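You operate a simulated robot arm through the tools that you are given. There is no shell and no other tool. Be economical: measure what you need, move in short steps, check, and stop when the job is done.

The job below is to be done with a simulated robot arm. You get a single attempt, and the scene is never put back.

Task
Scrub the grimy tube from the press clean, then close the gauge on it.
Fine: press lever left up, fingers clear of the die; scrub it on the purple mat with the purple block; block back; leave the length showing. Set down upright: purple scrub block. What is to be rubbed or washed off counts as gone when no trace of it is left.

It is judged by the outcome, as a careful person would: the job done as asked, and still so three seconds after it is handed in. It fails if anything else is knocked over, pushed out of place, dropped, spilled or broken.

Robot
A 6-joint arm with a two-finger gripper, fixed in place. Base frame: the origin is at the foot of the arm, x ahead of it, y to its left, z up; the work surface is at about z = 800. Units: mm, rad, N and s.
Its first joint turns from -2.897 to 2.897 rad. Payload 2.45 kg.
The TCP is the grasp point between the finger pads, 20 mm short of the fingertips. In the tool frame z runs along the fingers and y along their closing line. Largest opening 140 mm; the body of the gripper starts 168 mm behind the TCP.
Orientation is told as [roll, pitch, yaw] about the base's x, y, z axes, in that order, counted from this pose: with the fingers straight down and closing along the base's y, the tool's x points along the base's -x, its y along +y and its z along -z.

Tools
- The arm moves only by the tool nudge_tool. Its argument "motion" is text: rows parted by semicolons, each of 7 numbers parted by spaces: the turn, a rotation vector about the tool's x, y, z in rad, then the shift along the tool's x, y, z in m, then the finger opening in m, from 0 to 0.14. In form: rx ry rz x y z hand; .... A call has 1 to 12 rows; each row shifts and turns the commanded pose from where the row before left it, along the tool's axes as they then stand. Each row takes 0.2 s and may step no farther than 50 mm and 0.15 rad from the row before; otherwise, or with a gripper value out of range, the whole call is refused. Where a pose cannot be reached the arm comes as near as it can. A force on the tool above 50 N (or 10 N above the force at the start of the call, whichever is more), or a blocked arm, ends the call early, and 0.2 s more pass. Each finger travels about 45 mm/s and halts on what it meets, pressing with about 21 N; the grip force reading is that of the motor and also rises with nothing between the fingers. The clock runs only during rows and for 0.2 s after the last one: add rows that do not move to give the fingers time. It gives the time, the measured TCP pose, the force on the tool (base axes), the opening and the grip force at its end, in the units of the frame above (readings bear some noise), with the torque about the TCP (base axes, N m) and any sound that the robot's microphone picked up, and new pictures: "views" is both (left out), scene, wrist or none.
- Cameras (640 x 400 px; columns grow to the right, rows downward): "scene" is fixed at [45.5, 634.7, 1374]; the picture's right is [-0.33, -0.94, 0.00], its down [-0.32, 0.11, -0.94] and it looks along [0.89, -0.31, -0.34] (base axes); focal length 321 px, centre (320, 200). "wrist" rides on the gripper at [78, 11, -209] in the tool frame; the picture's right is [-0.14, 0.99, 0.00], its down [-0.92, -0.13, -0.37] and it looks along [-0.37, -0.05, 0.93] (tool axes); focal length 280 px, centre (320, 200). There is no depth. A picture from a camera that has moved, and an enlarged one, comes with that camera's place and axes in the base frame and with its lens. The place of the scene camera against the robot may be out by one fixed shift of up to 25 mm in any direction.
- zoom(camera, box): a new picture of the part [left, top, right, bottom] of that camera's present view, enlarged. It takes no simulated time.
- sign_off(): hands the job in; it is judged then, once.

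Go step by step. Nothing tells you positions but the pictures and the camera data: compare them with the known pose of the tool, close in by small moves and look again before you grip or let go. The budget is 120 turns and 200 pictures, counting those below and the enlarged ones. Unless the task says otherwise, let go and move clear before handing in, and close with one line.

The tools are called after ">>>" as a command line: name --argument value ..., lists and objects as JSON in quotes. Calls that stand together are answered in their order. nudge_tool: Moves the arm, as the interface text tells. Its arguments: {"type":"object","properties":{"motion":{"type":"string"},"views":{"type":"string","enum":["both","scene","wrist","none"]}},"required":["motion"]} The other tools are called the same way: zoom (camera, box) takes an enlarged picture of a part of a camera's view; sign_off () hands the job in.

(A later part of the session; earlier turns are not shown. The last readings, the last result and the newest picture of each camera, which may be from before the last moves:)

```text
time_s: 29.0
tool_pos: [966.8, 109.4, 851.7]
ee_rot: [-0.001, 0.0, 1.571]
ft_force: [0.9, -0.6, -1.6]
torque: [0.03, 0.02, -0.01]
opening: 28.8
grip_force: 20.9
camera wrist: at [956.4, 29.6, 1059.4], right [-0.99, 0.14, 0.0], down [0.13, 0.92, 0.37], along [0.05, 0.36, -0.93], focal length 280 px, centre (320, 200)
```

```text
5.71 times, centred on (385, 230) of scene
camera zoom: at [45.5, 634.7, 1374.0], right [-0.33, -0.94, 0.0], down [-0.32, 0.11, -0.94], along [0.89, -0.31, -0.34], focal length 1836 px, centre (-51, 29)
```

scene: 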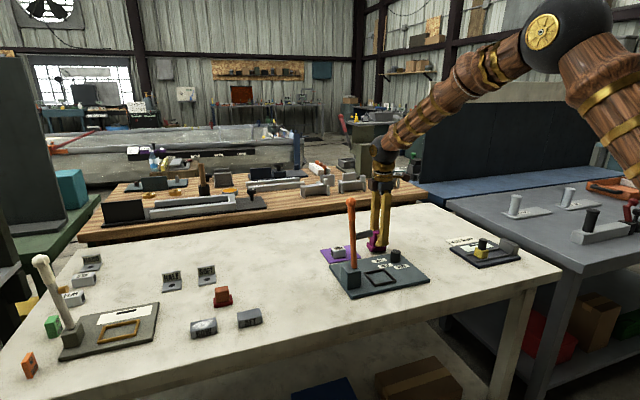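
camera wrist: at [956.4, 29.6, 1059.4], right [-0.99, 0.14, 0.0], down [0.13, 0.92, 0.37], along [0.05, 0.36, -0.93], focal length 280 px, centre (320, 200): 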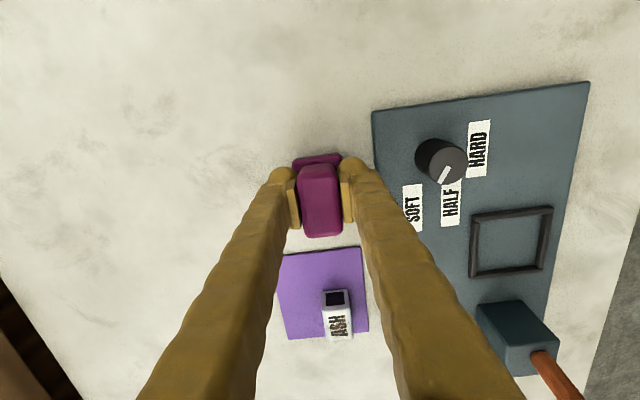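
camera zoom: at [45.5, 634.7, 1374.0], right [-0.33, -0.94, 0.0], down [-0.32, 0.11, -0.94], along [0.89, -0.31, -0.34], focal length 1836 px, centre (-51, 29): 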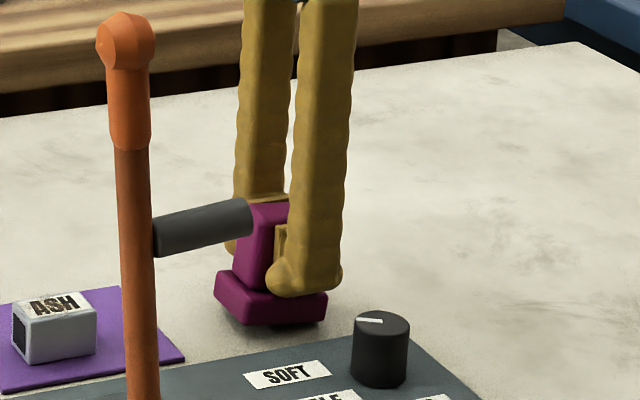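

The block is just above the table. I'll press it flat, then release.

>>> nudge_tool --motion "0 0 0 0 0 0.003 0.02; 0 0 0 0 0 0.002 0.02; 0 0 0 0 0 0.001 0.02; 0 0 0 0 0 0 0.02" --views "none"

>>> zoom --camera "scene" --box '[340, 195, 430, 265]'

```text
time_s: 30.0
tool_pos: [967.5, 111.1, 845.9]
ee_rot: [-0.001, 0.001, 1.571]
ft_force: [2.4, 6.4, 27.0]
torque: [-0.38, -0.07, 0.01]
opening: 29.1
grip_force: 20.9
```

```text
5.71 times, centred on (385, 230) of scene
camera zoom: at [45.5, 634.7, 1374.0], right [-0.33, -0.94, 0.0], down [-0.32, 0.11, -0.94], along [0.89, -0.31, -0.34], focal length 1836 px, centre (-51, 29)
```

zoom: 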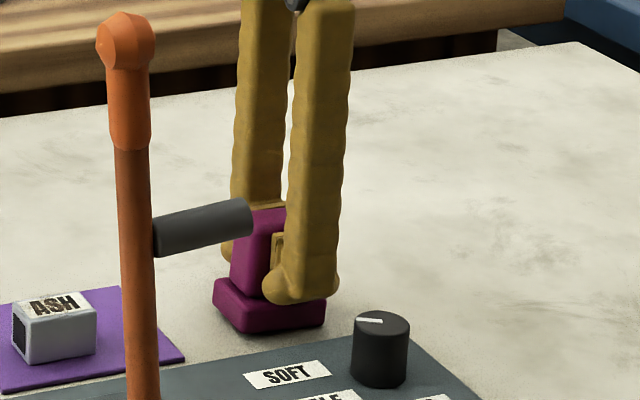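

The block is flat again. I'll release and look at it from above to choose the regrip point.

>>> nudge_tool --motion "0 0 0 0 0 -0.001 0.04; 0 0 0 0 0 0 0.05; 0 0 0 0 0 0 0.05; 0 0 0 0 0 -0.02 0.05; 0 0 0 0 0 -0.04 0.05; 0 0 0 0 0 0 0.05"

>>> zoom --camera "wrist" --box '[240, 100, 400, 260]'

>>> zoom --camera "scene" --box '[340, 195, 430, 265]'

```text
time_s: 31.4
tool_pos: [967.3, 110.7, 904.8]
ee_rot: [0.0, 0.0, 1.572]
ft_force: [0.1, 0.5, -0.2]
torque: [-0.03, 0.02, -0.01]
opening: 49.9
grip_force: 0.1
camera wrist: at [956.0, 31.5, 1114.0], right [-0.99, 0.14, 0.0], down [0.13, 0.92, 0.37], along [0.05, 0.36, -0.93], focal length 280 px, centre (320, 200)
```

scene: 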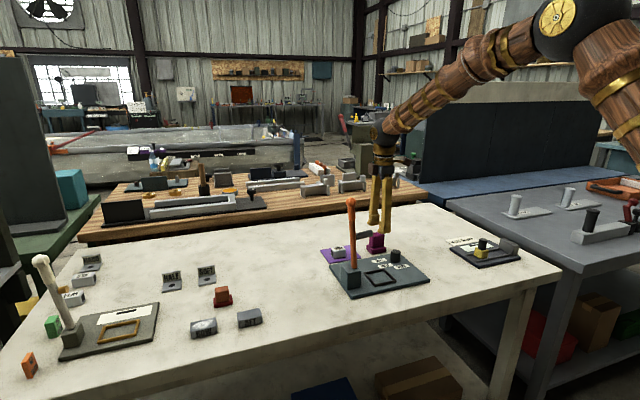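
wrist: 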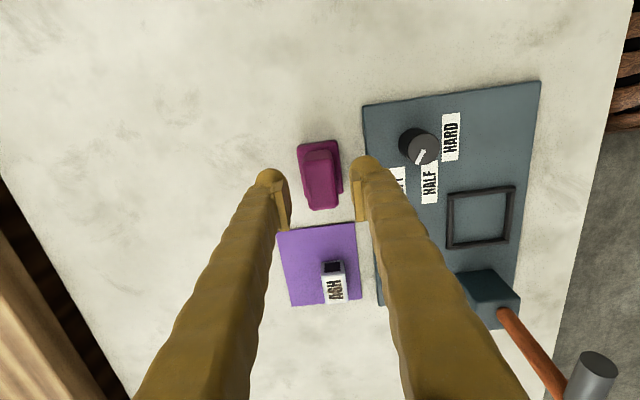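

```text
2.50 times, centred on (320, 180) of wrist
camera zoom: at [956.0, 31.5, 1114.0], right [-0.99, 0.14, 0.0], down [0.13, 0.92, 0.37], along [0.05, 0.36, -0.93], focal length 701 px, centre (320, 250)
```

zoom: 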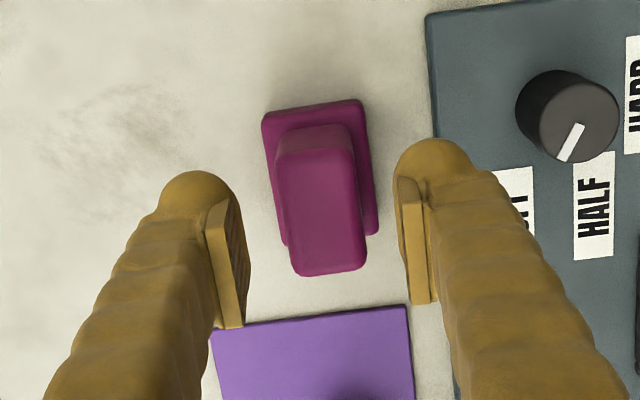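

```text
5.71 times, centred on (385, 230) of scene
camera zoom: at [45.5, 634.7, 1374.0], right [-0.33, -0.94, 0.0], down [-0.32, 0.11, -0.94], along [0.89, -0.31, -0.34], focal length 1836 px, centre (-51, 29)
```

zoom: 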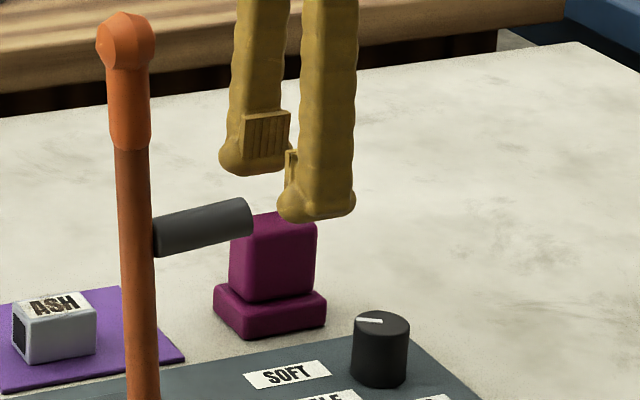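

The block stands flat with its centre at about (967, 114). I'll regrip there.

>>> nudge_tool --motion "0 0 0 -0.004 0 0.03 0.05; 0 0 0 0 0 0.029 0.05; 0 0 0 0 0 0 0.05; 0 0 0 0 0 0 0.02; 0 0 0 0 0 0 0.02; 0 0 0 0 0 0 0.02; 0 0 0 0 0 0 0.02; 0 0 0 0 0 0 0.02" --views "none"

>>> zoom --camera "scene" --box '[340, 195, 430, 265]'

```text
time_s: 33.2
tool_pos: [968.3, 116.3, 846.8]
ee_rot: [-0.001, 0.0, 1.571]
ft_force: [0.3, 0.5, 0.3]
torque: [0.03, -0.01, 0.03]
opening: 29.0
grip_force: 20.8
```

```text
5.71 times, centred on (385, 230) of scene
camera zoom: at [45.5, 634.7, 1374.0], right [-0.33, -0.94, 0.0], down [-0.32, 0.11, -0.94], along [0.89, -0.31, -0.34], focal length 1836 px, centre (-51, 29)
```

zoom: 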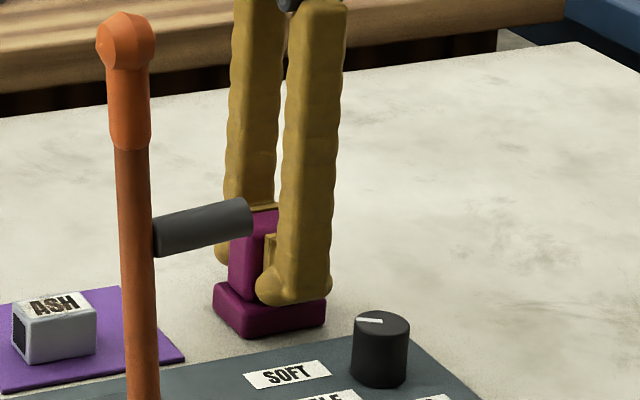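

Regripped near the centre. I'll lift and bring it above the tube at about (969, 258).

>>> nudge_tool --motion "0 0 0 0 0 -0.04 0.02; 0 0 0 0 0 -0.04 0.02; 0 0 0 -0.0355 0 0 0.02; 0 0 0 -0.0355 0 0 0.02; 0 0 0 -0.0355 0 0 0.02; 0 0 0 -0.0355 0 0 0.02; 0 0 0 0 0 0.025 0.02; 0 0 0 0 0 0.012 0.02; 0 0 0 0 0 0 0.02"

>>> zoom --camera "scene" --box '[310, 210, 390, 270]'

>>> zoom --camera "wrist" --box '[240, 100, 400, 260]'

```text
time_s: 35.2
tool_pos: [967.3, 256.5, 889.7]
ee_rot: [0.0, -0.001, 1.571]
ft_force: [0.5, -0.1, -0.9]
torque: [0.03, 0.02, 0.0]
opening: 28.9
grip_force: 21.1
camera wrist: at [956.7, 176.9, 1098.2], right [-0.99, 0.14, 0.0], down [0.13, 0.92, 0.37], along [0.05, 0.36, -0.93], focal length 280 px, centre (320, 200)
```

scene: 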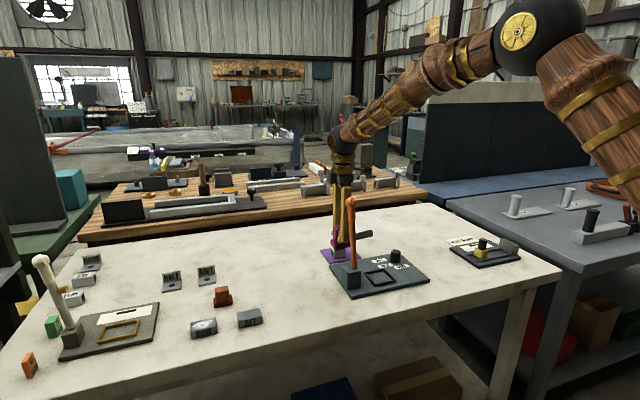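
wrist: 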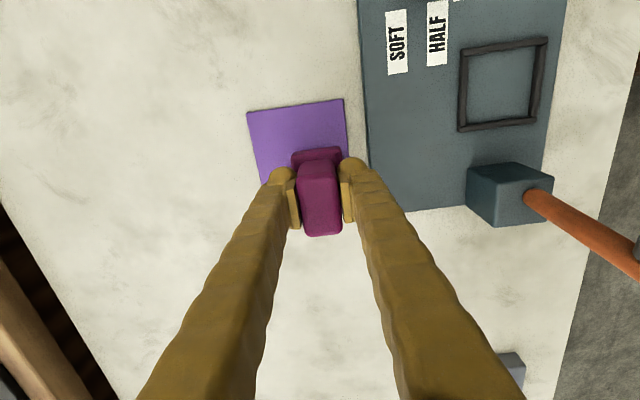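

```text
6.67 times, centred on (350, 240) of scene
camera zoom: at [45.5, 634.7, 1374.0], right [-0.33, -0.94, 0.0], down [-0.32, 0.11, -0.94], along [0.89, -0.31, -0.34], focal length 2142 px, centre (120, -67)
```

zoom: 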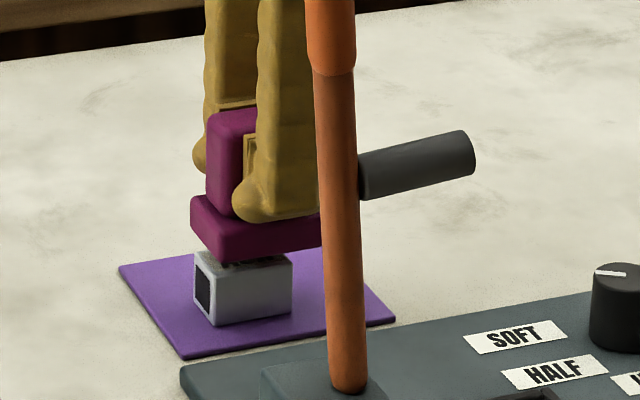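

```text
2.50 times, centred on (320, 180) of wrist
camera zoom: at [956.7, 176.9, 1098.2], right [-0.99, 0.14, 0.0], down [0.13, 0.92, 0.37], along [0.05, 0.36, -0.93], focal length 701 px, centre (320, 250)
```

zoom: 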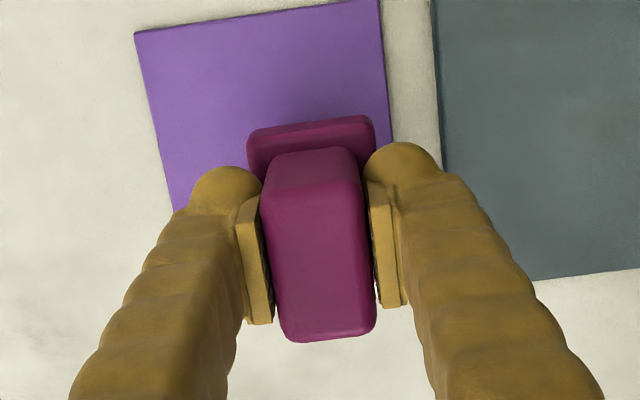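

The block sits about 8 mm toward −y of the tube centre. I'll shift +y and come down gently.

>>> nudge_tool --motion "0 0 0 -0.007 0 0 0.02; 0 0 0 0 0 0.005 0.02; 0 0 0 0 0 0.001 0.02; 0 0 0 0 0 0 0.02" --views "none"

>>> nudge_tool --motion "0 0 0 0 0 0.001 0.02; 0 0 0 0 0 0 0.02" --views "none"

```text
time_s: 36.2
tool_pos: [967.3, 263.2, 883.1]
ee_rot: [-0.001, 0.0, 1.571]
ft_force: [-0.4, 0.1, 0.1]
torque: [0.0, -0.01, -0.01]
opening: 28.9
grip_force: 21.1
```

```text
time_s: 36.8
tool_pos: [967.0, 263.3, 882.5]
ee_rot: [0.001, 0.001, 1.571]
ft_force: [0.4, 0.5, -0.6]
torque: [0.03, 0.0, 0.01]
opening: 28.7
grip_force: 21.4
```

No contact yet at 882.5; continuing down in half-millimetre steps.

>>> nudge_tool --motion "0 0 0 0 0 0.0008 0.02; 0 0 0 0 0 0 0.02" --views "none"

>>> nudge_tool --motion "0 0 0 0 0 0.0006 0.02; 0 0 0 0 0 0 0.02" --views "none"

```text
time_s: 37.4
tool_pos: [967.8, 264.2, 882.2]
ee_rot: [0.001, -0.001, 1.569]
ft_force: [1.2, -0.5, -1.2]
torque: [0.01, -0.01, 0.0]
opening: 28.9
grip_force: 21.4
```

```text
time_s: 38.0
tool_pos: [966.7, 263.4, 881.1]
ee_rot: [-0.001, 0.0, 1.57]
ft_force: [-0.2, 0.3, -0.1]
torque: [0.02, 0.02, 0.02]
opening: 28.8
grip_force: 21.1
```

>>> nudge_tool --motion "0 0 0 0 0 0.0008 0.02; 0 0 0 0 0 0 0.02" --views "none"

>>> nudge_tool --motion "0 0 0 0 0 0.0005 0.02; 0 0 0 0 0 0 0.02" --views "none"

```text
time_s: 38.6
tool_pos: [968.7, 262.7, 880.0]
ee_rot: [0.0, 0.0, 1.571]
ft_force: [-0.5, 0.5, 0.2]
torque: [-0.01, 0.04, 0.01]
opening: 28.6
grip_force: 21.2
```

```text
time_s: 39.2
tool_pos: [968.5, 262.6, 880.3]
ee_rot: [0.001, 0.001, 1.571]
ft_force: [0.0, 0.4, -0.9]
torque: [0.0, -0.01, -0.01]
opening: 29.0
grip_force: 21.1
```

Still free at about 880; I'll keep stepping down by 0.5 mm.

>>> nudge_tool --motion "0 0 0 0 0 0.0006 0.02; 0 0 0 0 0 0 0.02" --views "none"

>>> nudge_tool --motion "0 0 0 0 0 0.0006 0.02; 0 0 0 0 0 0 0.02" --views "none"

>>> zoom --camera "scene" --box '[310, 210, 390, 270]'

```text
time_s: 39.8
tool_pos: [967.9, 263.5, 879.6]
ee_rot: [0.0, -0.001, 1.571]
ft_force: [-0.3, 0.1, 1.1]
torque: [-0.05, 0.01, 0.01]
opening: 28.9
grip_force: 21.1
```

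```text
time_s: 40.4
tool_pos: [968.6, 263.5, 879.7]
ee_rot: [0.0, 0.0, 1.571]
ft_force: [1.1, -0.1, 6.9]
torque: [-0.02, -0.08, -0.01]
opening: 28.9
grip_force: 21.1
```

```text
6.67 times, centred on (350, 240) of scene
camera zoom: at [45.5, 634.7, 1374.0], right [-0.33, -0.94, 0.0], down [-0.32, 0.11, -0.94], along [0.89, -0.31, -0.34], focal length 2142 px, centre (120, -67)
```

zoom: 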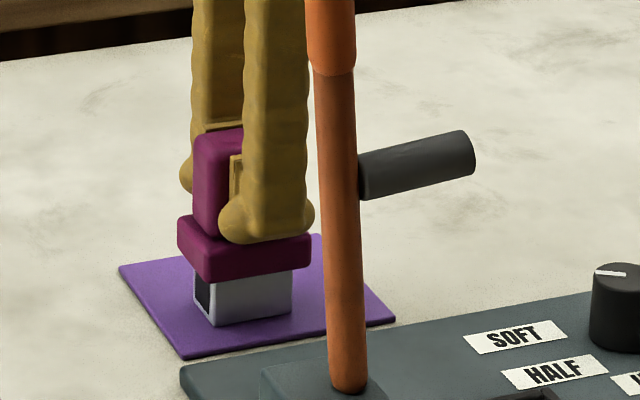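

Flat contact at 7 N. I'll make a light −y/+y stroke and check.

>>> nudge_tool --motion "0 0 0 0.004 0 0 0.02; 0 0 0 0.004 0 0 0.02; 0 0 0 0.004 0 0 0.02" --views "none"

>>> zoom --camera "scene" --box '[310, 210, 390, 270]'

```text
time_s: 41.2
tool_pos: [968.2, 251.4, 878.5]
ee_rot: [-0.001, -0.001, 1.569]
ft_force: [-0.4, 8.4, 12.4]
torque: [0.48, -0.02, 0.01]
opening: 28.9
grip_force: 21.0
```

```text
6.67 times, centred on (350, 240) of scene
camera zoom: at [45.5, 634.7, 1374.0], right [-0.33, -0.94, 0.0], down [-0.32, 0.11, -0.94], along [0.89, -0.31, -0.34], focal length 2142 px, centre (120, -67)
```

zoom: 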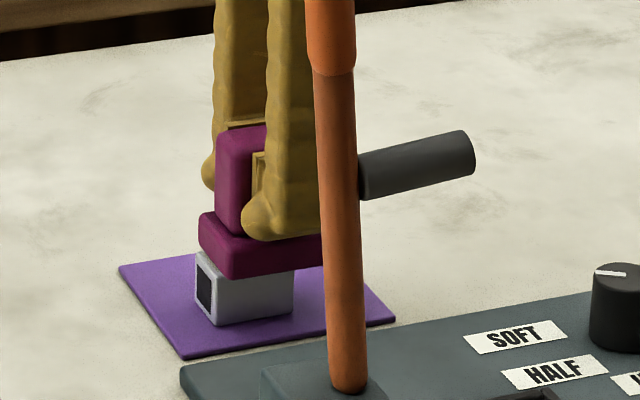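

The tube stayed put on the mat while the block slid about 10 mm over it, so the mat holds. The friction torque is high, so I'll lift and check the dirt and the block's tilt before choosing how to stroke.

>>> nudge_tool --motion "0 0 0 0 0 -0.02 0.02; 0 0 0 0 0 -0.03 0.02; 0 0 0 0.04 0 -0.01 0.02; 0 0 0 0.04 0 0 0.02; 0 0 0 0.03 0 0 0.02"

>>> zoom --camera "scene" --box '[320, 215, 390, 265]'

>>> zoom --camera "wrist" --box '[260, 200, 400, 340]'

```text
time_s: 42.4
tool_pos: [966.7, 141.5, 937.3]
ee_rot: [0.002, 0.001, 1.572]
ft_force: [0.4, -0.4, -1.3]
torque: [-0.01, -0.02, 0.02]
opening: 28.8
grip_force: 20.6
camera wrist: at [956.0, 61.8, 1146.4], right [-0.99, 0.14, 0.0], down [0.13, 0.92, 0.37], along [0.05, 0.36, -0.93], focal length 280 px, centre (320, 200)
```

scene: 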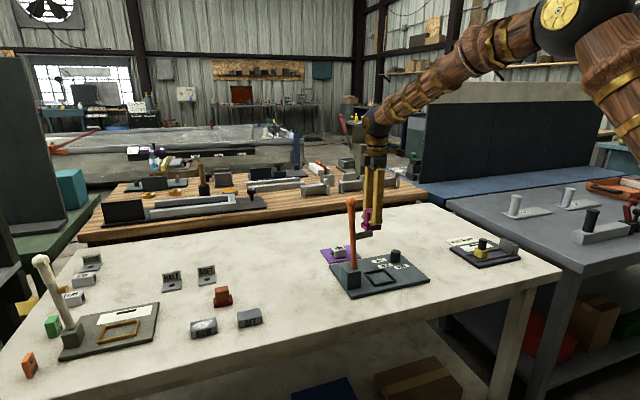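
wrist: 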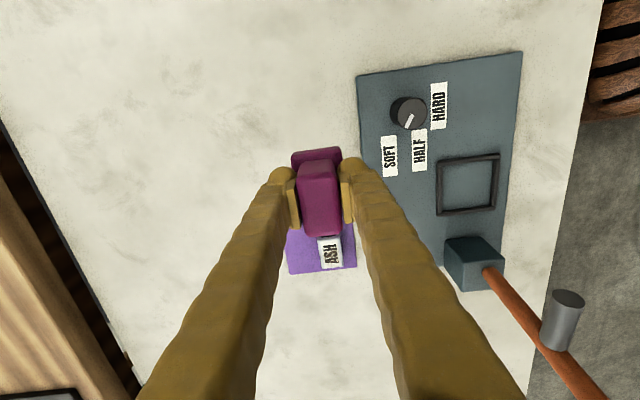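

```text
8.00 times, centred on (355, 240) of scene
camera zoom: at [45.5, 634.7, 1374.0], right [-0.33, -0.94, 0.0], down [-0.32, 0.11, -0.94], along [0.89, -0.31, -0.34], focal length 2570 px, centre (40, -120)
```

zoom: 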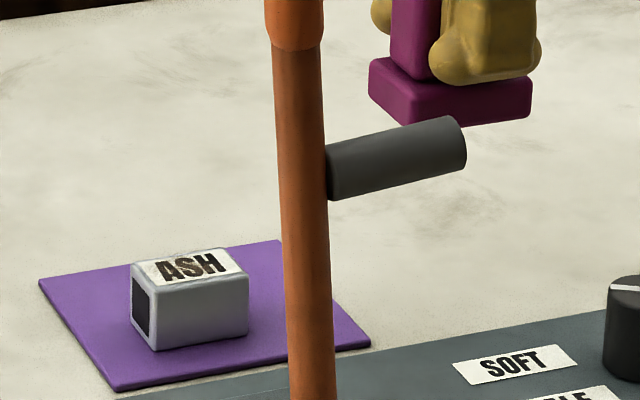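

```text
2.86 times, centred on (330, 270) of wrist
camera zoom: at [956.0, 61.8, 1146.4], right [-0.99, 0.14, 0.0], down [0.13, 0.92, 0.37], along [0.05, 0.36, -0.93], focal length 801 px, centre (291, 0)
```

zoom: 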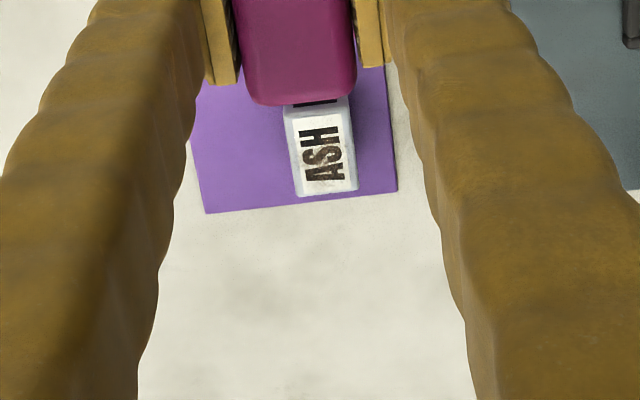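

The stroke cleaned part of it; dirt remains toward the "A" end. For a stiffer hold I'll set the block down again and regrip it along its length (closing along y), so strokes along y cannot tilt it.

>>> nudge_tool --motion "0 0 0 0.031 0 0.03 0.02; 0 0 0 0 0 0.04 0.02; 0 0 0 0 0 0.015 0.02; 0 0 0 0 0 0.004 0.02; 0 0 0 0 0 0.002 0.02; 0 0 0 0 0 0.001 0.02; 0 0 0 0 0 0 0.03; 0 0 0 0 0 0 0.05; 0 0 0 0 0 0 0.05"

>>> zoom --camera "scene" --box '[340, 195, 430, 265]'

```text
time_s: 44.4
tool_pos: [967.8, 109.7, 847.2]
ee_rot: [-0.001, -0.001, 1.573]
ft_force: [0.9, 0.5, -0.6]
torque: [-0.02, 0.02, 0.0]
opening: 50.1
grip_force: 0.0
camera wrist: at [956.3, 30.4, 1055.3], right [-0.99, 0.14, 0.0], down [0.13, 0.92, 0.37], along [0.05, 0.36, -0.93], focal length 280 px, centre (320, 200)
```

scene: 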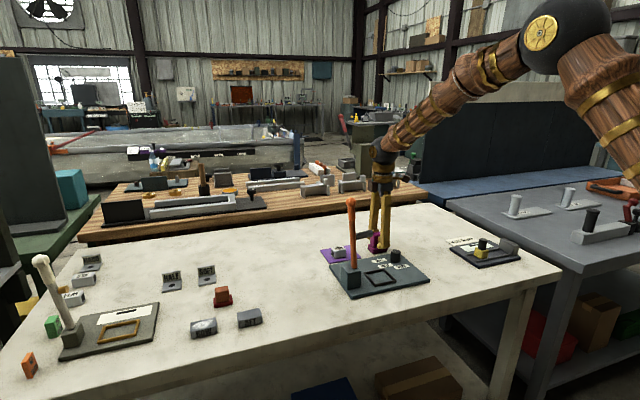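
wrist: 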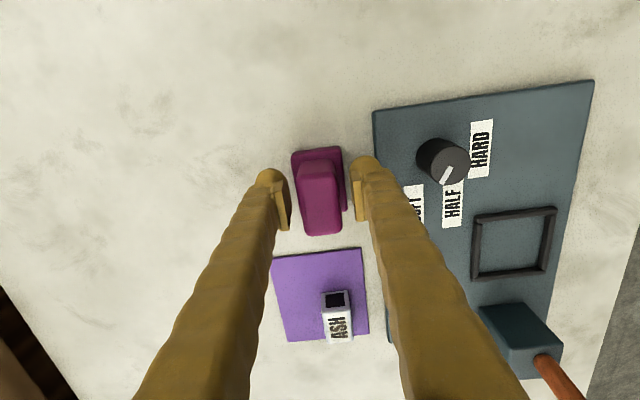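

```text
5.71 times, centred on (385, 230) of scene
camera zoom: at [45.5, 634.7, 1374.0], right [-0.33, -0.94, 0.0], down [-0.32, 0.11, -0.94], along [0.89, -0.31, -0.34], focal length 1836 px, centre (-51, 29)
```

zoom: 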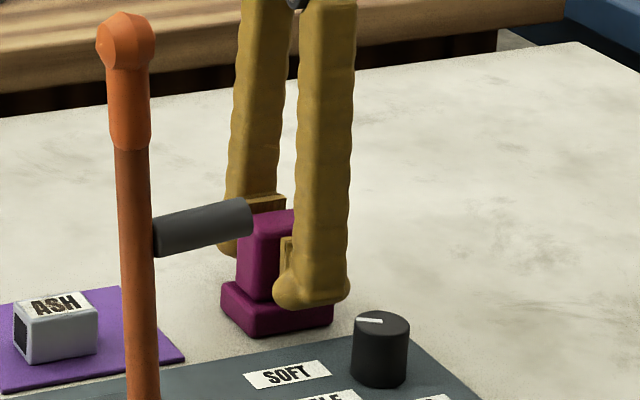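

The block is standing flat at about (967, 110). I'll rise, turn back to yaw 0 and open wider.

>>> nudge_tool --motion "0 0 0 0 0 -0.04 0.05; 0 0 0 0 0 -0.04 0.07; 0 0 0.15 0 0 -0.01 0.09; 0 0 0.15 0 0 0 0.09; 0 0 0.15 0 0 0 0.09; 0 0 0.15 0 0 0 0.09; 0 0 0.15 0 0 0 0.09; 0 0 0.15 0 0 0 0.09; 0 0 0.15 0 0 0 0.09; 0 0 0.15 0 0 0 0.09; 0 0 0.15 0 0 0 0.09; 0 0 0.15 0 0 0 0.09" --views "none"

>>> nudge_tool --motion "0 0 0.072 0 0 0 0.09; 0 0 0 0 0 0 0.09"

>>> zoom --camera "wrist" --box '[230, 100, 410, 260]'

```text
time_s: 47.0
tool_pos: [966.8, 109.9, 935.9]
ee_rot: [0.0, 0.0, 0.068]
ft_force: [0.4, -1.0, 0.3]
torque: [0.03, -0.01, -0.02]
opening: 90.2
grip_force: 0.1
```

```text
time_s: 47.6
tool_pos: [967.3, 110.4, 936.3]
ee_rot: [0.0, -0.001, -0.002]
ft_force: [-0.2, 0.4, -0.4]
torque: [-0.03, 0.01, 0.01]
opening: 89.7
grip_force: 0.1
camera wrist: at [889.2, 119.8, 1144.9], right [0.14, 0.99, 0.0], down [0.92, -0.13, 0.37], along [0.36, -0.05, -0.93], focal length 280 px, centre (320, 200)
```

scene: 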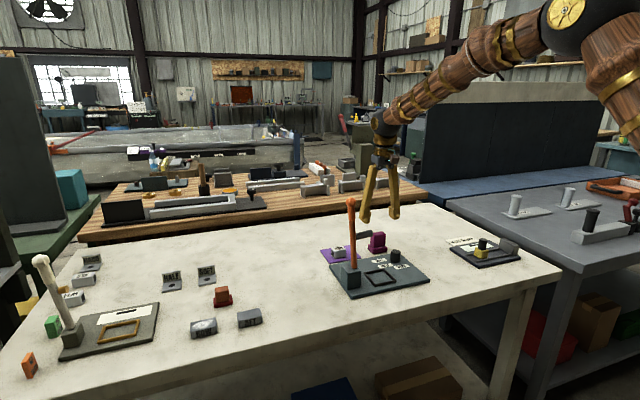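
wrist: 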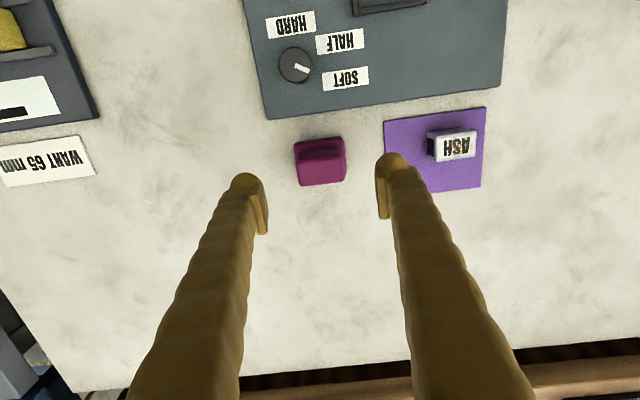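

```text
2.50 times, centred on (320, 180) of wrist
camera zoom: at [889.2, 119.8, 1144.9], right [0.14, 0.99, 0.0], down [0.92, -0.13, 0.37], along [0.36, -0.05, -0.93], focal length 701 px, centre (320, 250)
```

zoom: 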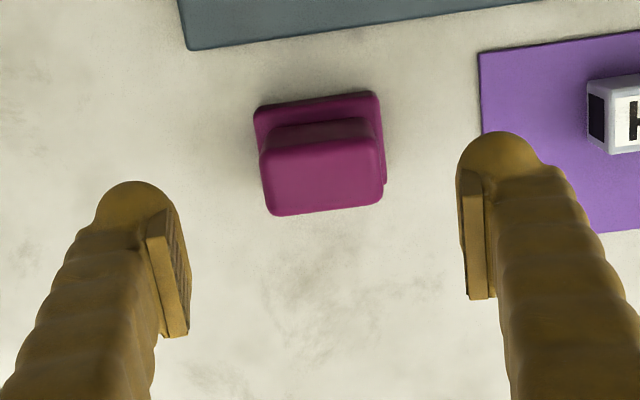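

The handle centre is at (967, 110), directly below the tool. I'll descend and grip it lengthwise.

>>> nudge_tool --motion "0 0 0 0 0 0.045 0.09; 0 0 0 0 0 0.045 0.09; 0 0 0 0 0 0 0.07; 0 0 0 0 0 0 0.05; 0 0 0 0 0 0 0.04; 0 0 0 0 0 0 0.04; 0 0 0 0 0 0 0.04; 0 0 0 0 0 0 0.04"

>>> zoom --camera "scene" --box '[340, 195, 430, 265]'

```text
time_s: 49.4
tool_pos: [967.9, 110.1, 847.4]
ee_rot: [0.002, 0.0, -0.002]
ft_force: [0.5, -0.6, -0.5]
torque: [0.01, 0.0, 0.02]
opening: 50.2
grip_force: 21.0
camera wrist: at [890.8, 119.2, 1056.2], right [0.14, 0.99, 0.0], down [0.92, -0.13, 0.37], along [0.36, -0.05, -0.93], focal length 280 px, centre (320, 200)
```

scene: 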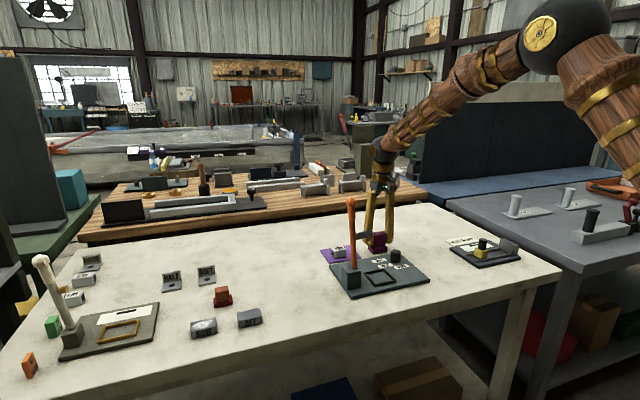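
wrist: 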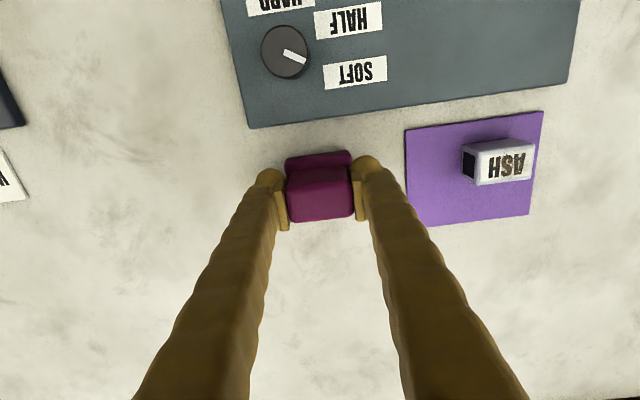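

```text
5.71 times, centred on (385, 230) of scene
camera zoom: at [45.5, 634.7, 1374.0], right [-0.33, -0.94, 0.0], down [-0.32, 0.11, -0.94], along [0.89, -0.31, -0.34], focal length 1836 px, centre (-51, 29)
```

zoom: 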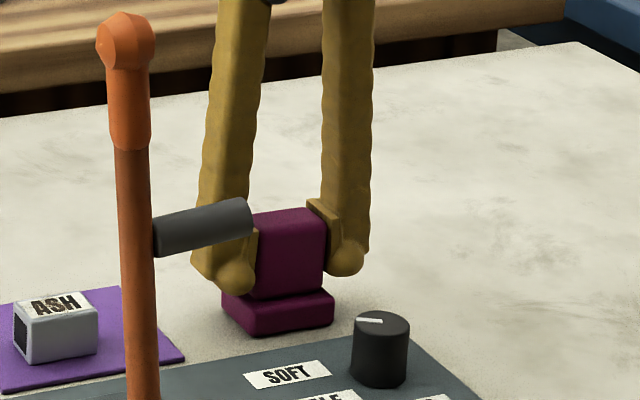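

Gripped lengthwise (50 mm). Now I'll carry the block back above the tube at y≈259.

>>> nudge_tool --motion "0 0 0 0 0 -0.03 0.04; 0 0 0 0 0 -0.03 0.04; 0 0 0 0 0.0373 0 0.04; 0 0 0 0 0.0373 0 0.04; 0 0 0 0 0.0373 0 0.04; 0 0 0 0 0.0373 0 0.04; 0 0 0 0 0 0.02 0.04; 0 0 0 0 0 0.006 0.04; 0 0 0 0 0 0 0.04"

>>> zoom --camera "scene" --box '[310, 210, 390, 270]'

```text
time_s: 51.4
tool_pos: [969.1, 260.5, 882.1]
ee_rot: [0.0, -0.003, -0.001]
ft_force: [0.5, 0.7, 5.8]
torque: [-0.04, 0.0, 0.05]
opening: 50.1
grip_force: 20.8
camera wrist: at [890.5, 269.8, 1089.6], right [0.14, 0.99, 0.0], down [0.92, -0.13, 0.37], along [0.37, -0.05, -0.93], focal length 280 px, centre (320, 200)
```

scene: 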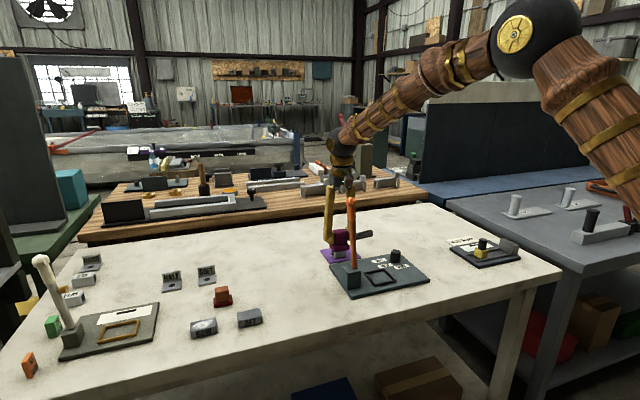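
wrist: 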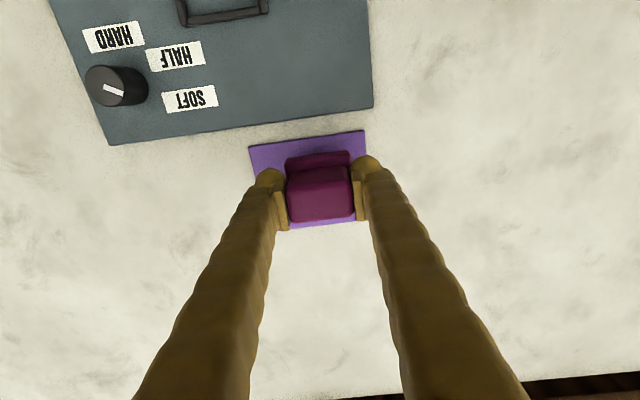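

```text
6.67 times, centred on (350, 240) of scene
camera zoom: at [45.5, 634.7, 1374.0], right [-0.33, -0.94, 0.0], down [-0.32, 0.11, -0.94], along [0.89, -0.31, -0.34], focal length 2142 px, centre (120, -67)
```

zoom: 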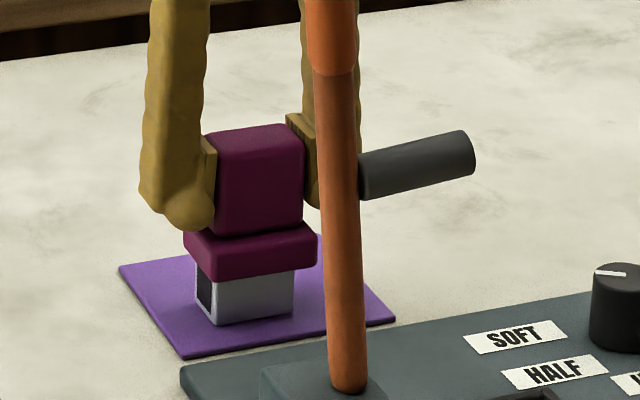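

Flat contact at 6 N, well aligned. I'll scrub ±10 mm along the tube.

>>> nudge_tool --motion "0 0 0 0 -0.005 0 0.04; 0 0 0 0 -0.005 0 0.04; 0 0 0 0 0.005 0 0.04; 0 0 0 0 0.005 0 0.04; 0 0 0 0 0.005 0 0.04; 0 0 0 0 0.005 0 0.04; 0 0 0 0 -0.005 0 0.04; 0 0 0 0 -0.005 0 0.04; 0 0 0 0 -0.005 0 0.04; 0 0 0 0 -0.005 0 0.04; 0 0 0 0 0.005 0 0.04; 0 0 0 0 0.005 0 0.04" --views "none"

>>> zoom --camera "scene" --box '[310, 210, 390, 270]'

```text
time_s: 54.0
tool_pos: [967.7, 259.0, 880.8]
ee_rot: [0.0, 0.0, -0.003]
ft_force: [-0.3, -4.0, 5.2]
torque: [-0.28, 0.01, 0.01]
opening: 49.9
grip_force: 20.8
```

```text
6.67 times, centred on (350, 240) of scene
camera zoom: at [45.5, 634.7, 1374.0], right [-0.33, -0.94, 0.0], down [-0.32, 0.11, -0.94], along [0.89, -0.31, -0.34], focal length 2142 px, centre (120, -67)
```

zoom: 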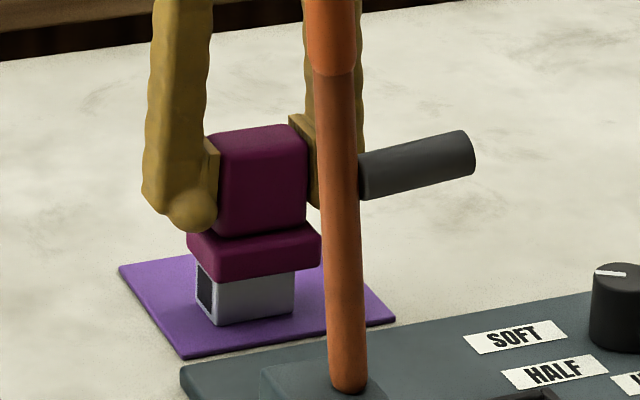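

That works well: the tube stays in place and the block stays flat. I'll do another set of strokes, then lift aside to check.

>>> nudge_tool --motion "0 0 0 0 -0.006 0 0.04; 0 0 0 0 -0.006 0 0.04; 0 0 0 0 0.006 0 0.04; 0 0 0 0 0.006 0 0.04; 0 0 0 0 0.006 0 0.04; 0 0 0 0 0.006 0 0.04; 0 0 0 0 -0.006 0 0.04; 0 0 0 0 -0.006 0 0.04; 0 0 0 0 -0.006 0 0.04; 0 0 0 0 -0.006 0 0.04; 0 0 0 0 0.006 0 0.04; 0 0 0 0 0.006 0 0.04" --views "none"

>>> nudge_tool --motion "0 0 0 0 0 -0.03 0.04; 0 0 0 0 0 -0.03 0.04; 0 0 0 0 -0.04 0 0.04; 0 0 0 0 -0.045 0 0.04; 0 0 0 0 -0.04 0 0.04; 0 0 0 0 0 0 0.04"

>>> zoom --camera "wrist" --box '[400, 110, 500, 190]'

>>> zoom --camera "scene" --box '[320, 235, 370, 265]'

```text
time_s: 56.6
tool_pos: [967.7, 259.3, 880.6]
ee_rot: [0.0, 0.0, -0.001]
ft_force: [-0.4, -2.7, 3.5]
torque: [-0.2, 0.02, 0.0]
opening: 50.1
grip_force: 20.7
```

```text
time_s: 58.0
tool_pos: [967.3, 134.0, 943.0]
ee_rot: [0.001, 0.0, -0.001]
ft_force: [-0.5, -0.3, -0.3]
torque: [-0.04, 0.01, 0.0]
opening: 50.1
grip_force: 20.8
camera wrist: at [888.9, 143.5, 1151.4], right [0.14, 0.99, 0.0], down [0.92, -0.13, 0.37], along [0.36, -0.05, -0.93], focal length 280 px, centre (320, 200)
```

scene: 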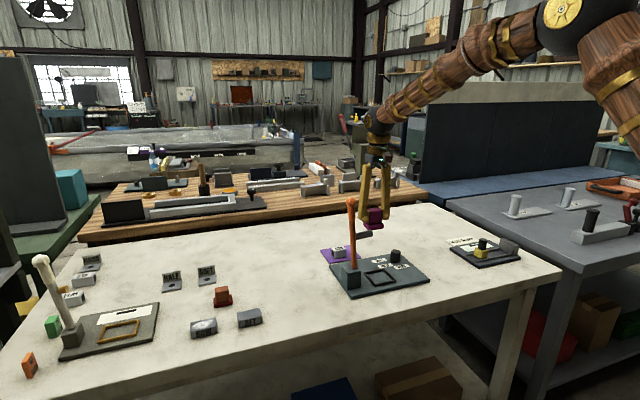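
wrist: 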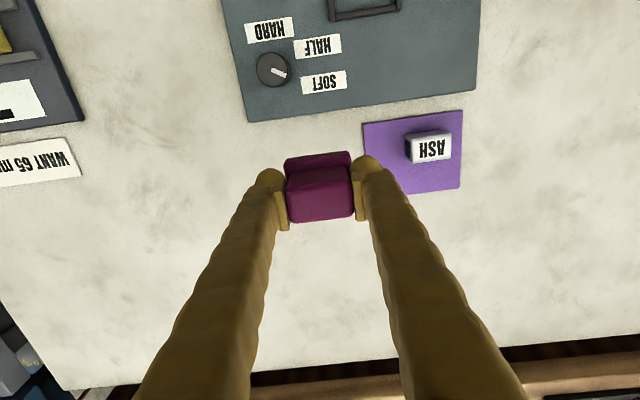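

```text
5.00 times, centred on (450, 150) of wrist
camera zoom: at [888.9, 143.5, 1151.4], right [0.14, 0.99, 0.0], down [0.92, -0.13, 0.37], along [0.36, -0.05, -0.93], focal length 1402 px, centre (-330, 450)
```

zoom: 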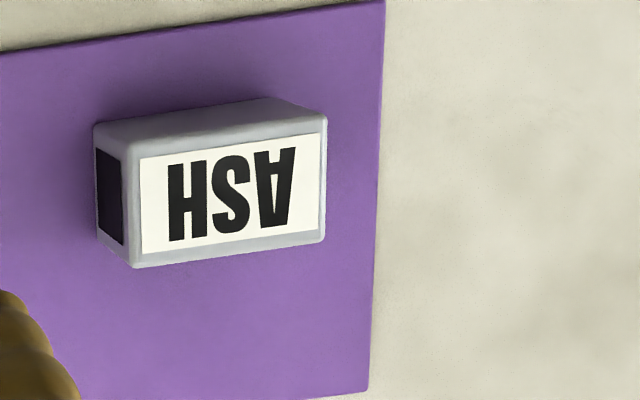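

```text
12.80 times, centred on (345, 250) of scene
camera zoom: at [45.5, 634.7, 1374.0], right [-0.33, -0.94, 0.0], down [-0.32, 0.11, -0.94], along [0.89, -0.31, -0.34], focal length 4113 px, centre (0, -440)
```

zoom: 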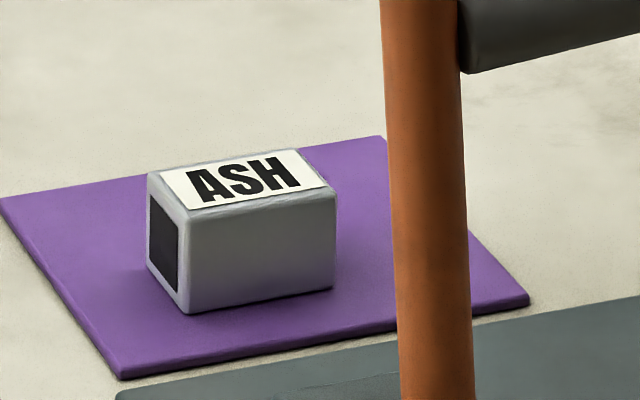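

The label is spotless with no trace left on the top or visible sides. Now I'll return the block to its home spot, centred at about (788.5, -67).

>>> nudge_tool --motion "0 0 0 0.02975 -0.0335 0 0.04; 0 0 0 0.02975 -0.0335 0 0.04; 0 0 0 0.02975 -0.0335 0 0.04; 0 0 0 0.02975 -0.0335 0 0.04; 0 0 0 0.02975 -0.0335 0 0.04; 0 0 0 0.02975 -0.0335 0 0.04; 0 0 0 0 0 0.04 0.04; 0 0 0 0 0 0.04 0.04; 0 0 0 0 0 0.008 0.04; 0 0 0 0 0 0 0.04"

>>> zoom --camera "scene" --box '[420, 220, 530, 280]'

```text
time_s: 60.2
tool_pos: [787.9, -66.7, 853.5]
ee_rot: [0.0, -0.001, -0.002]
ft_force: [0.3, 0.1, -0.3]
torque: [-0.03, 0.01, -0.03]
opening: 50.1
grip_force: 20.8
camera wrist: at [710.0, -56.4, 1061.3], right [0.14, 0.99, 0.0], down [0.92, -0.13, 0.37], along [0.37, -0.05, -0.93], focal length 280 px, centre (320, 200)
```

scene: 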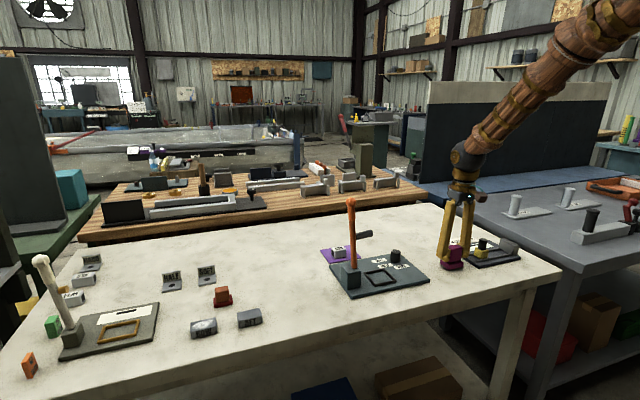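
wrist: 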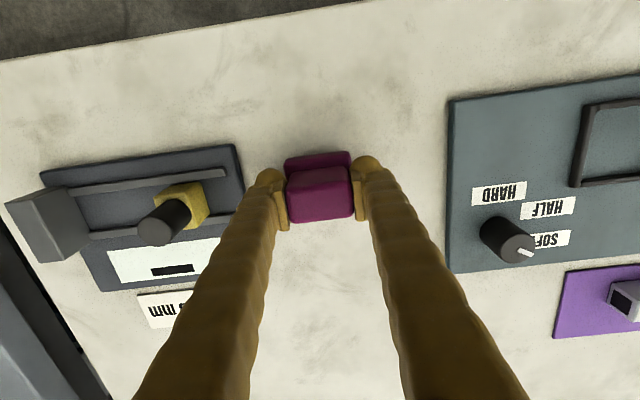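

```text
5.82 times, centred on (475, 250) of scene
camera zoom: at [45.5, 634.7, 1374.0], right [-0.33, -0.94, 0.0], down [-0.32, 0.11, -0.94], along [0.89, -0.31, -0.34], focal length 1869 px, centre (-582, -91)
```

zoom: 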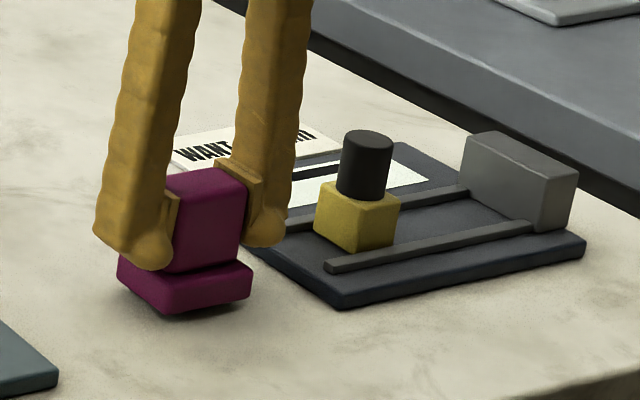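

Compared with the original picture, the block is about 1.5 mm too far −y. I'll adjust, set it down and release.

>>> nudge_tool --motion "0 0 0 0 0.0017 0.003 0.04; 0 0 0 0 0 0.002 0.04; 0 0 0 0 0 0.001 0.04; 0 0 0 0 0 0 0.04" --views "none"

```text
time_s: 61.2
tool_pos: [789.7, -63.7, 848.2]
ee_rot: [0.0, -0.001, -0.001]
ft_force: [-4.0, 5.5, 12.5]
torque: [0.02, 0.15, -0.01]
opening: 50.3
grip_force: 21.1
```

Touching down (12 N). Releasing and rising.

>>> nudge_tool --motion "0 0 0 0 0 0 0.055; 0 0 0 0 0 0 0.07; 0 0 0 0 0 0 0.07; 0 0 0 0 0 0 0.07; 0 0 0 0 0 -0.04 0.07; 0 0 0 0 0 -0.045 0.07; 0 0 0 0 0 -0.045 0.07; 0 0 0 0 0 0 0.07"

>>> zoom --camera "scene" --box '[420, 220, 530, 280]'

>>> zoom --camera "wrist" --box '[60, 80, 260, 260]'

```text
time_s: 63.0
tool_pos: [789.4, -65.2, 980.4]
ee_rot: [-0.001, 0.001, -0.001]
ft_force: [-0.1, 0.0, 0.3]
torque: [0.0, -0.01, 0.0]
opening: 69.9
grip_force: 0.0
camera wrist: at [710.5, -55.9, 1188.4], right [0.14, 0.99, 0.0], down [0.92, -0.13, 0.37], along [0.37, -0.05, -0.93], focal length 280 px, centre (320, 200)
```

scene: 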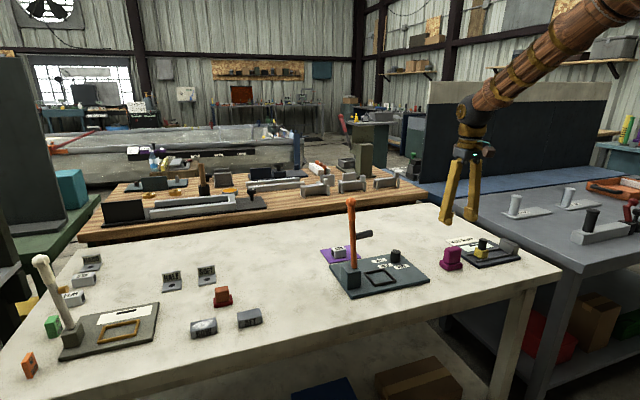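
wrist: 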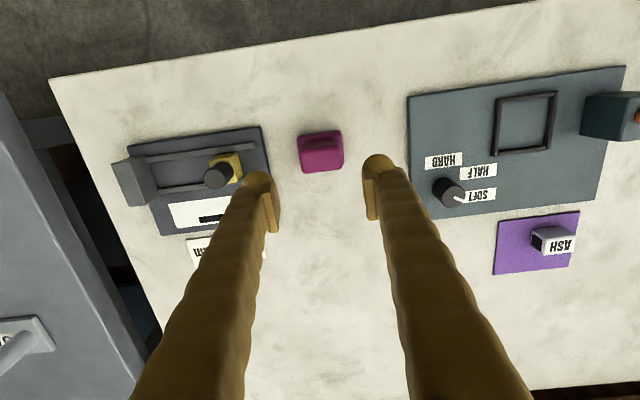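

```text
5.82 times, centred on (475, 250) of scene
camera zoom: at [45.5, 634.7, 1374.0], right [-0.33, -0.94, 0.0], down [-0.32, 0.11, -0.94], along [0.89, -0.31, -0.34], focal length 1869 px, centre (-582, -91)
```

zoom: 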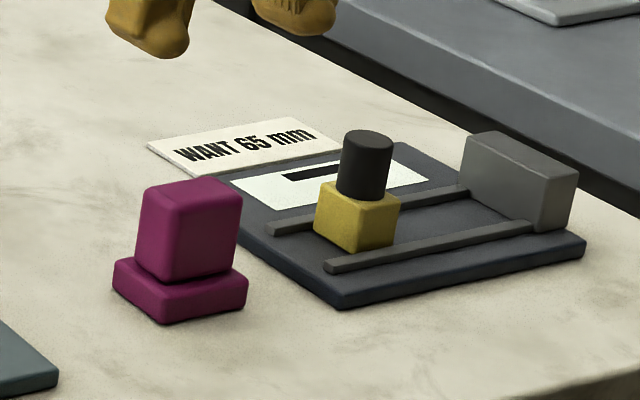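

```text
2.22 times, centred on (160, 170) of wrist
camera zoom: at [710.5, -55.9, 1188.4], right [0.14, 0.99, 0.0], down [0.92, -0.13, 0.37], along [0.37, -0.05, -0.93], focal length 623 px, centre (676, 267)
```

zoom: 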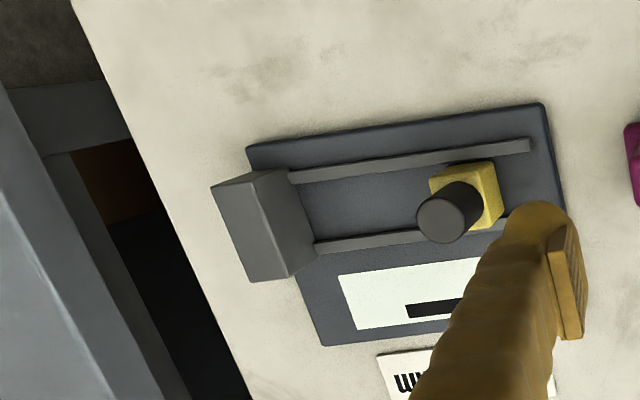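

The block is back upright in place within about a millimetre. Now I'll look at the gauge closely, turning to the tube-gripping yaw above it on the way.

>>> nudge_tool --motion "0 0 0 0 -0.042 0 0.07; 0 0 0 0 -0.042 0 0.07; 0 0 0 0 -0.042 0 0.07; 0 0 0 0 -0.04 0 0.07; 0 0 -0.15 0 0 0 0.07; 0 0 -0.15 0 0 0 0.07; 0 0 -0.15 0 0 0 0.07; 0 0 -0.15 0 0 0 0.07; 0 0 -0.15 0 0 0 0.07; 0 0 -0.15 0 0 0 0.07; 0 0 -0.15 0 0 0 0.07; 0 0 -0.15 0 0 0 0.07" --views "none"

>>> nudge_tool --motion "0 0 -0.15 0 0 0 0.07; 0 0 -0.15 0 0 0 0.07; 0 0 -0.0708 0 0 0 0.07; 0 0 0 0 0 0 0.07" --views "wrist"

>>> zoom --camera "wrist" --box '[220, 80, 400, 240]'

```text
time_s: 65.6
tool_pos: [788.1, -231.0, 975.8]
ee_rot: [0.002, 0.0, 1.199]
ft_force: [0.6, 0.6, 0.6]
torque: [0.02, -0.01, 0.01]
opening: 69.9
grip_force: 0.1
```

```text
time_s: 66.6
tool_pos: [787.2, -231.0, 977.7]
ee_rot: [0.0, 0.0, 1.571]
ft_force: [0.2, -0.8, -0.3]
torque: [0.0, 0.0, 0.01]
opening: 70.3
grip_force: 0.1
camera wrist: at [777.0, -310.6, 1185.8], right [-0.99, 0.14, 0.0], down [0.13, 0.92, 0.37], along [0.05, 0.36, -0.93], focal length 280 px, centre (320, 200)
```

wrist: 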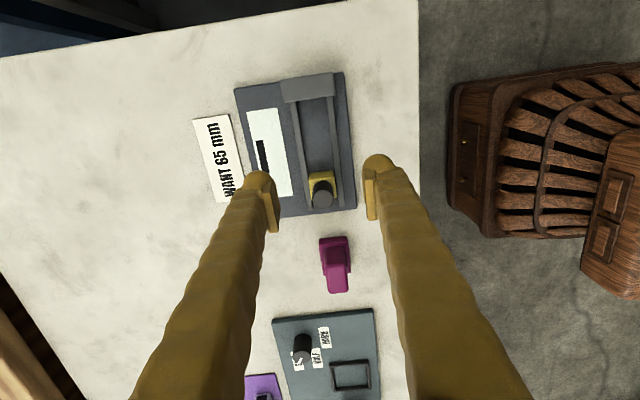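

```text
2.50 times, centred on (310, 160) of wrist
camera zoom: at [777.0, -310.6, 1185.8], right [-0.99, 0.14, 0.0], down [0.13, 0.92, 0.37], along [0.05, 0.36, -0.93], focal length 701 px, centre (345, 300)
```

zoom: 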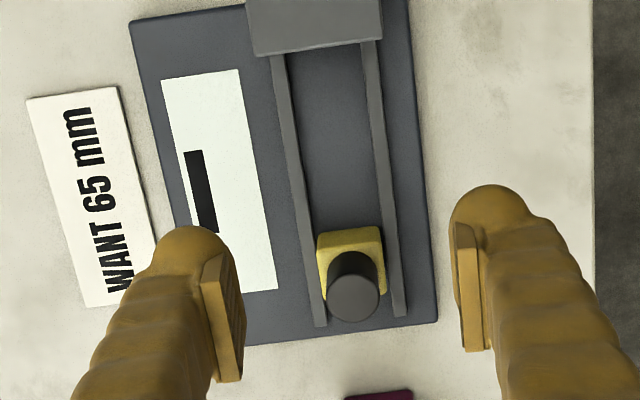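

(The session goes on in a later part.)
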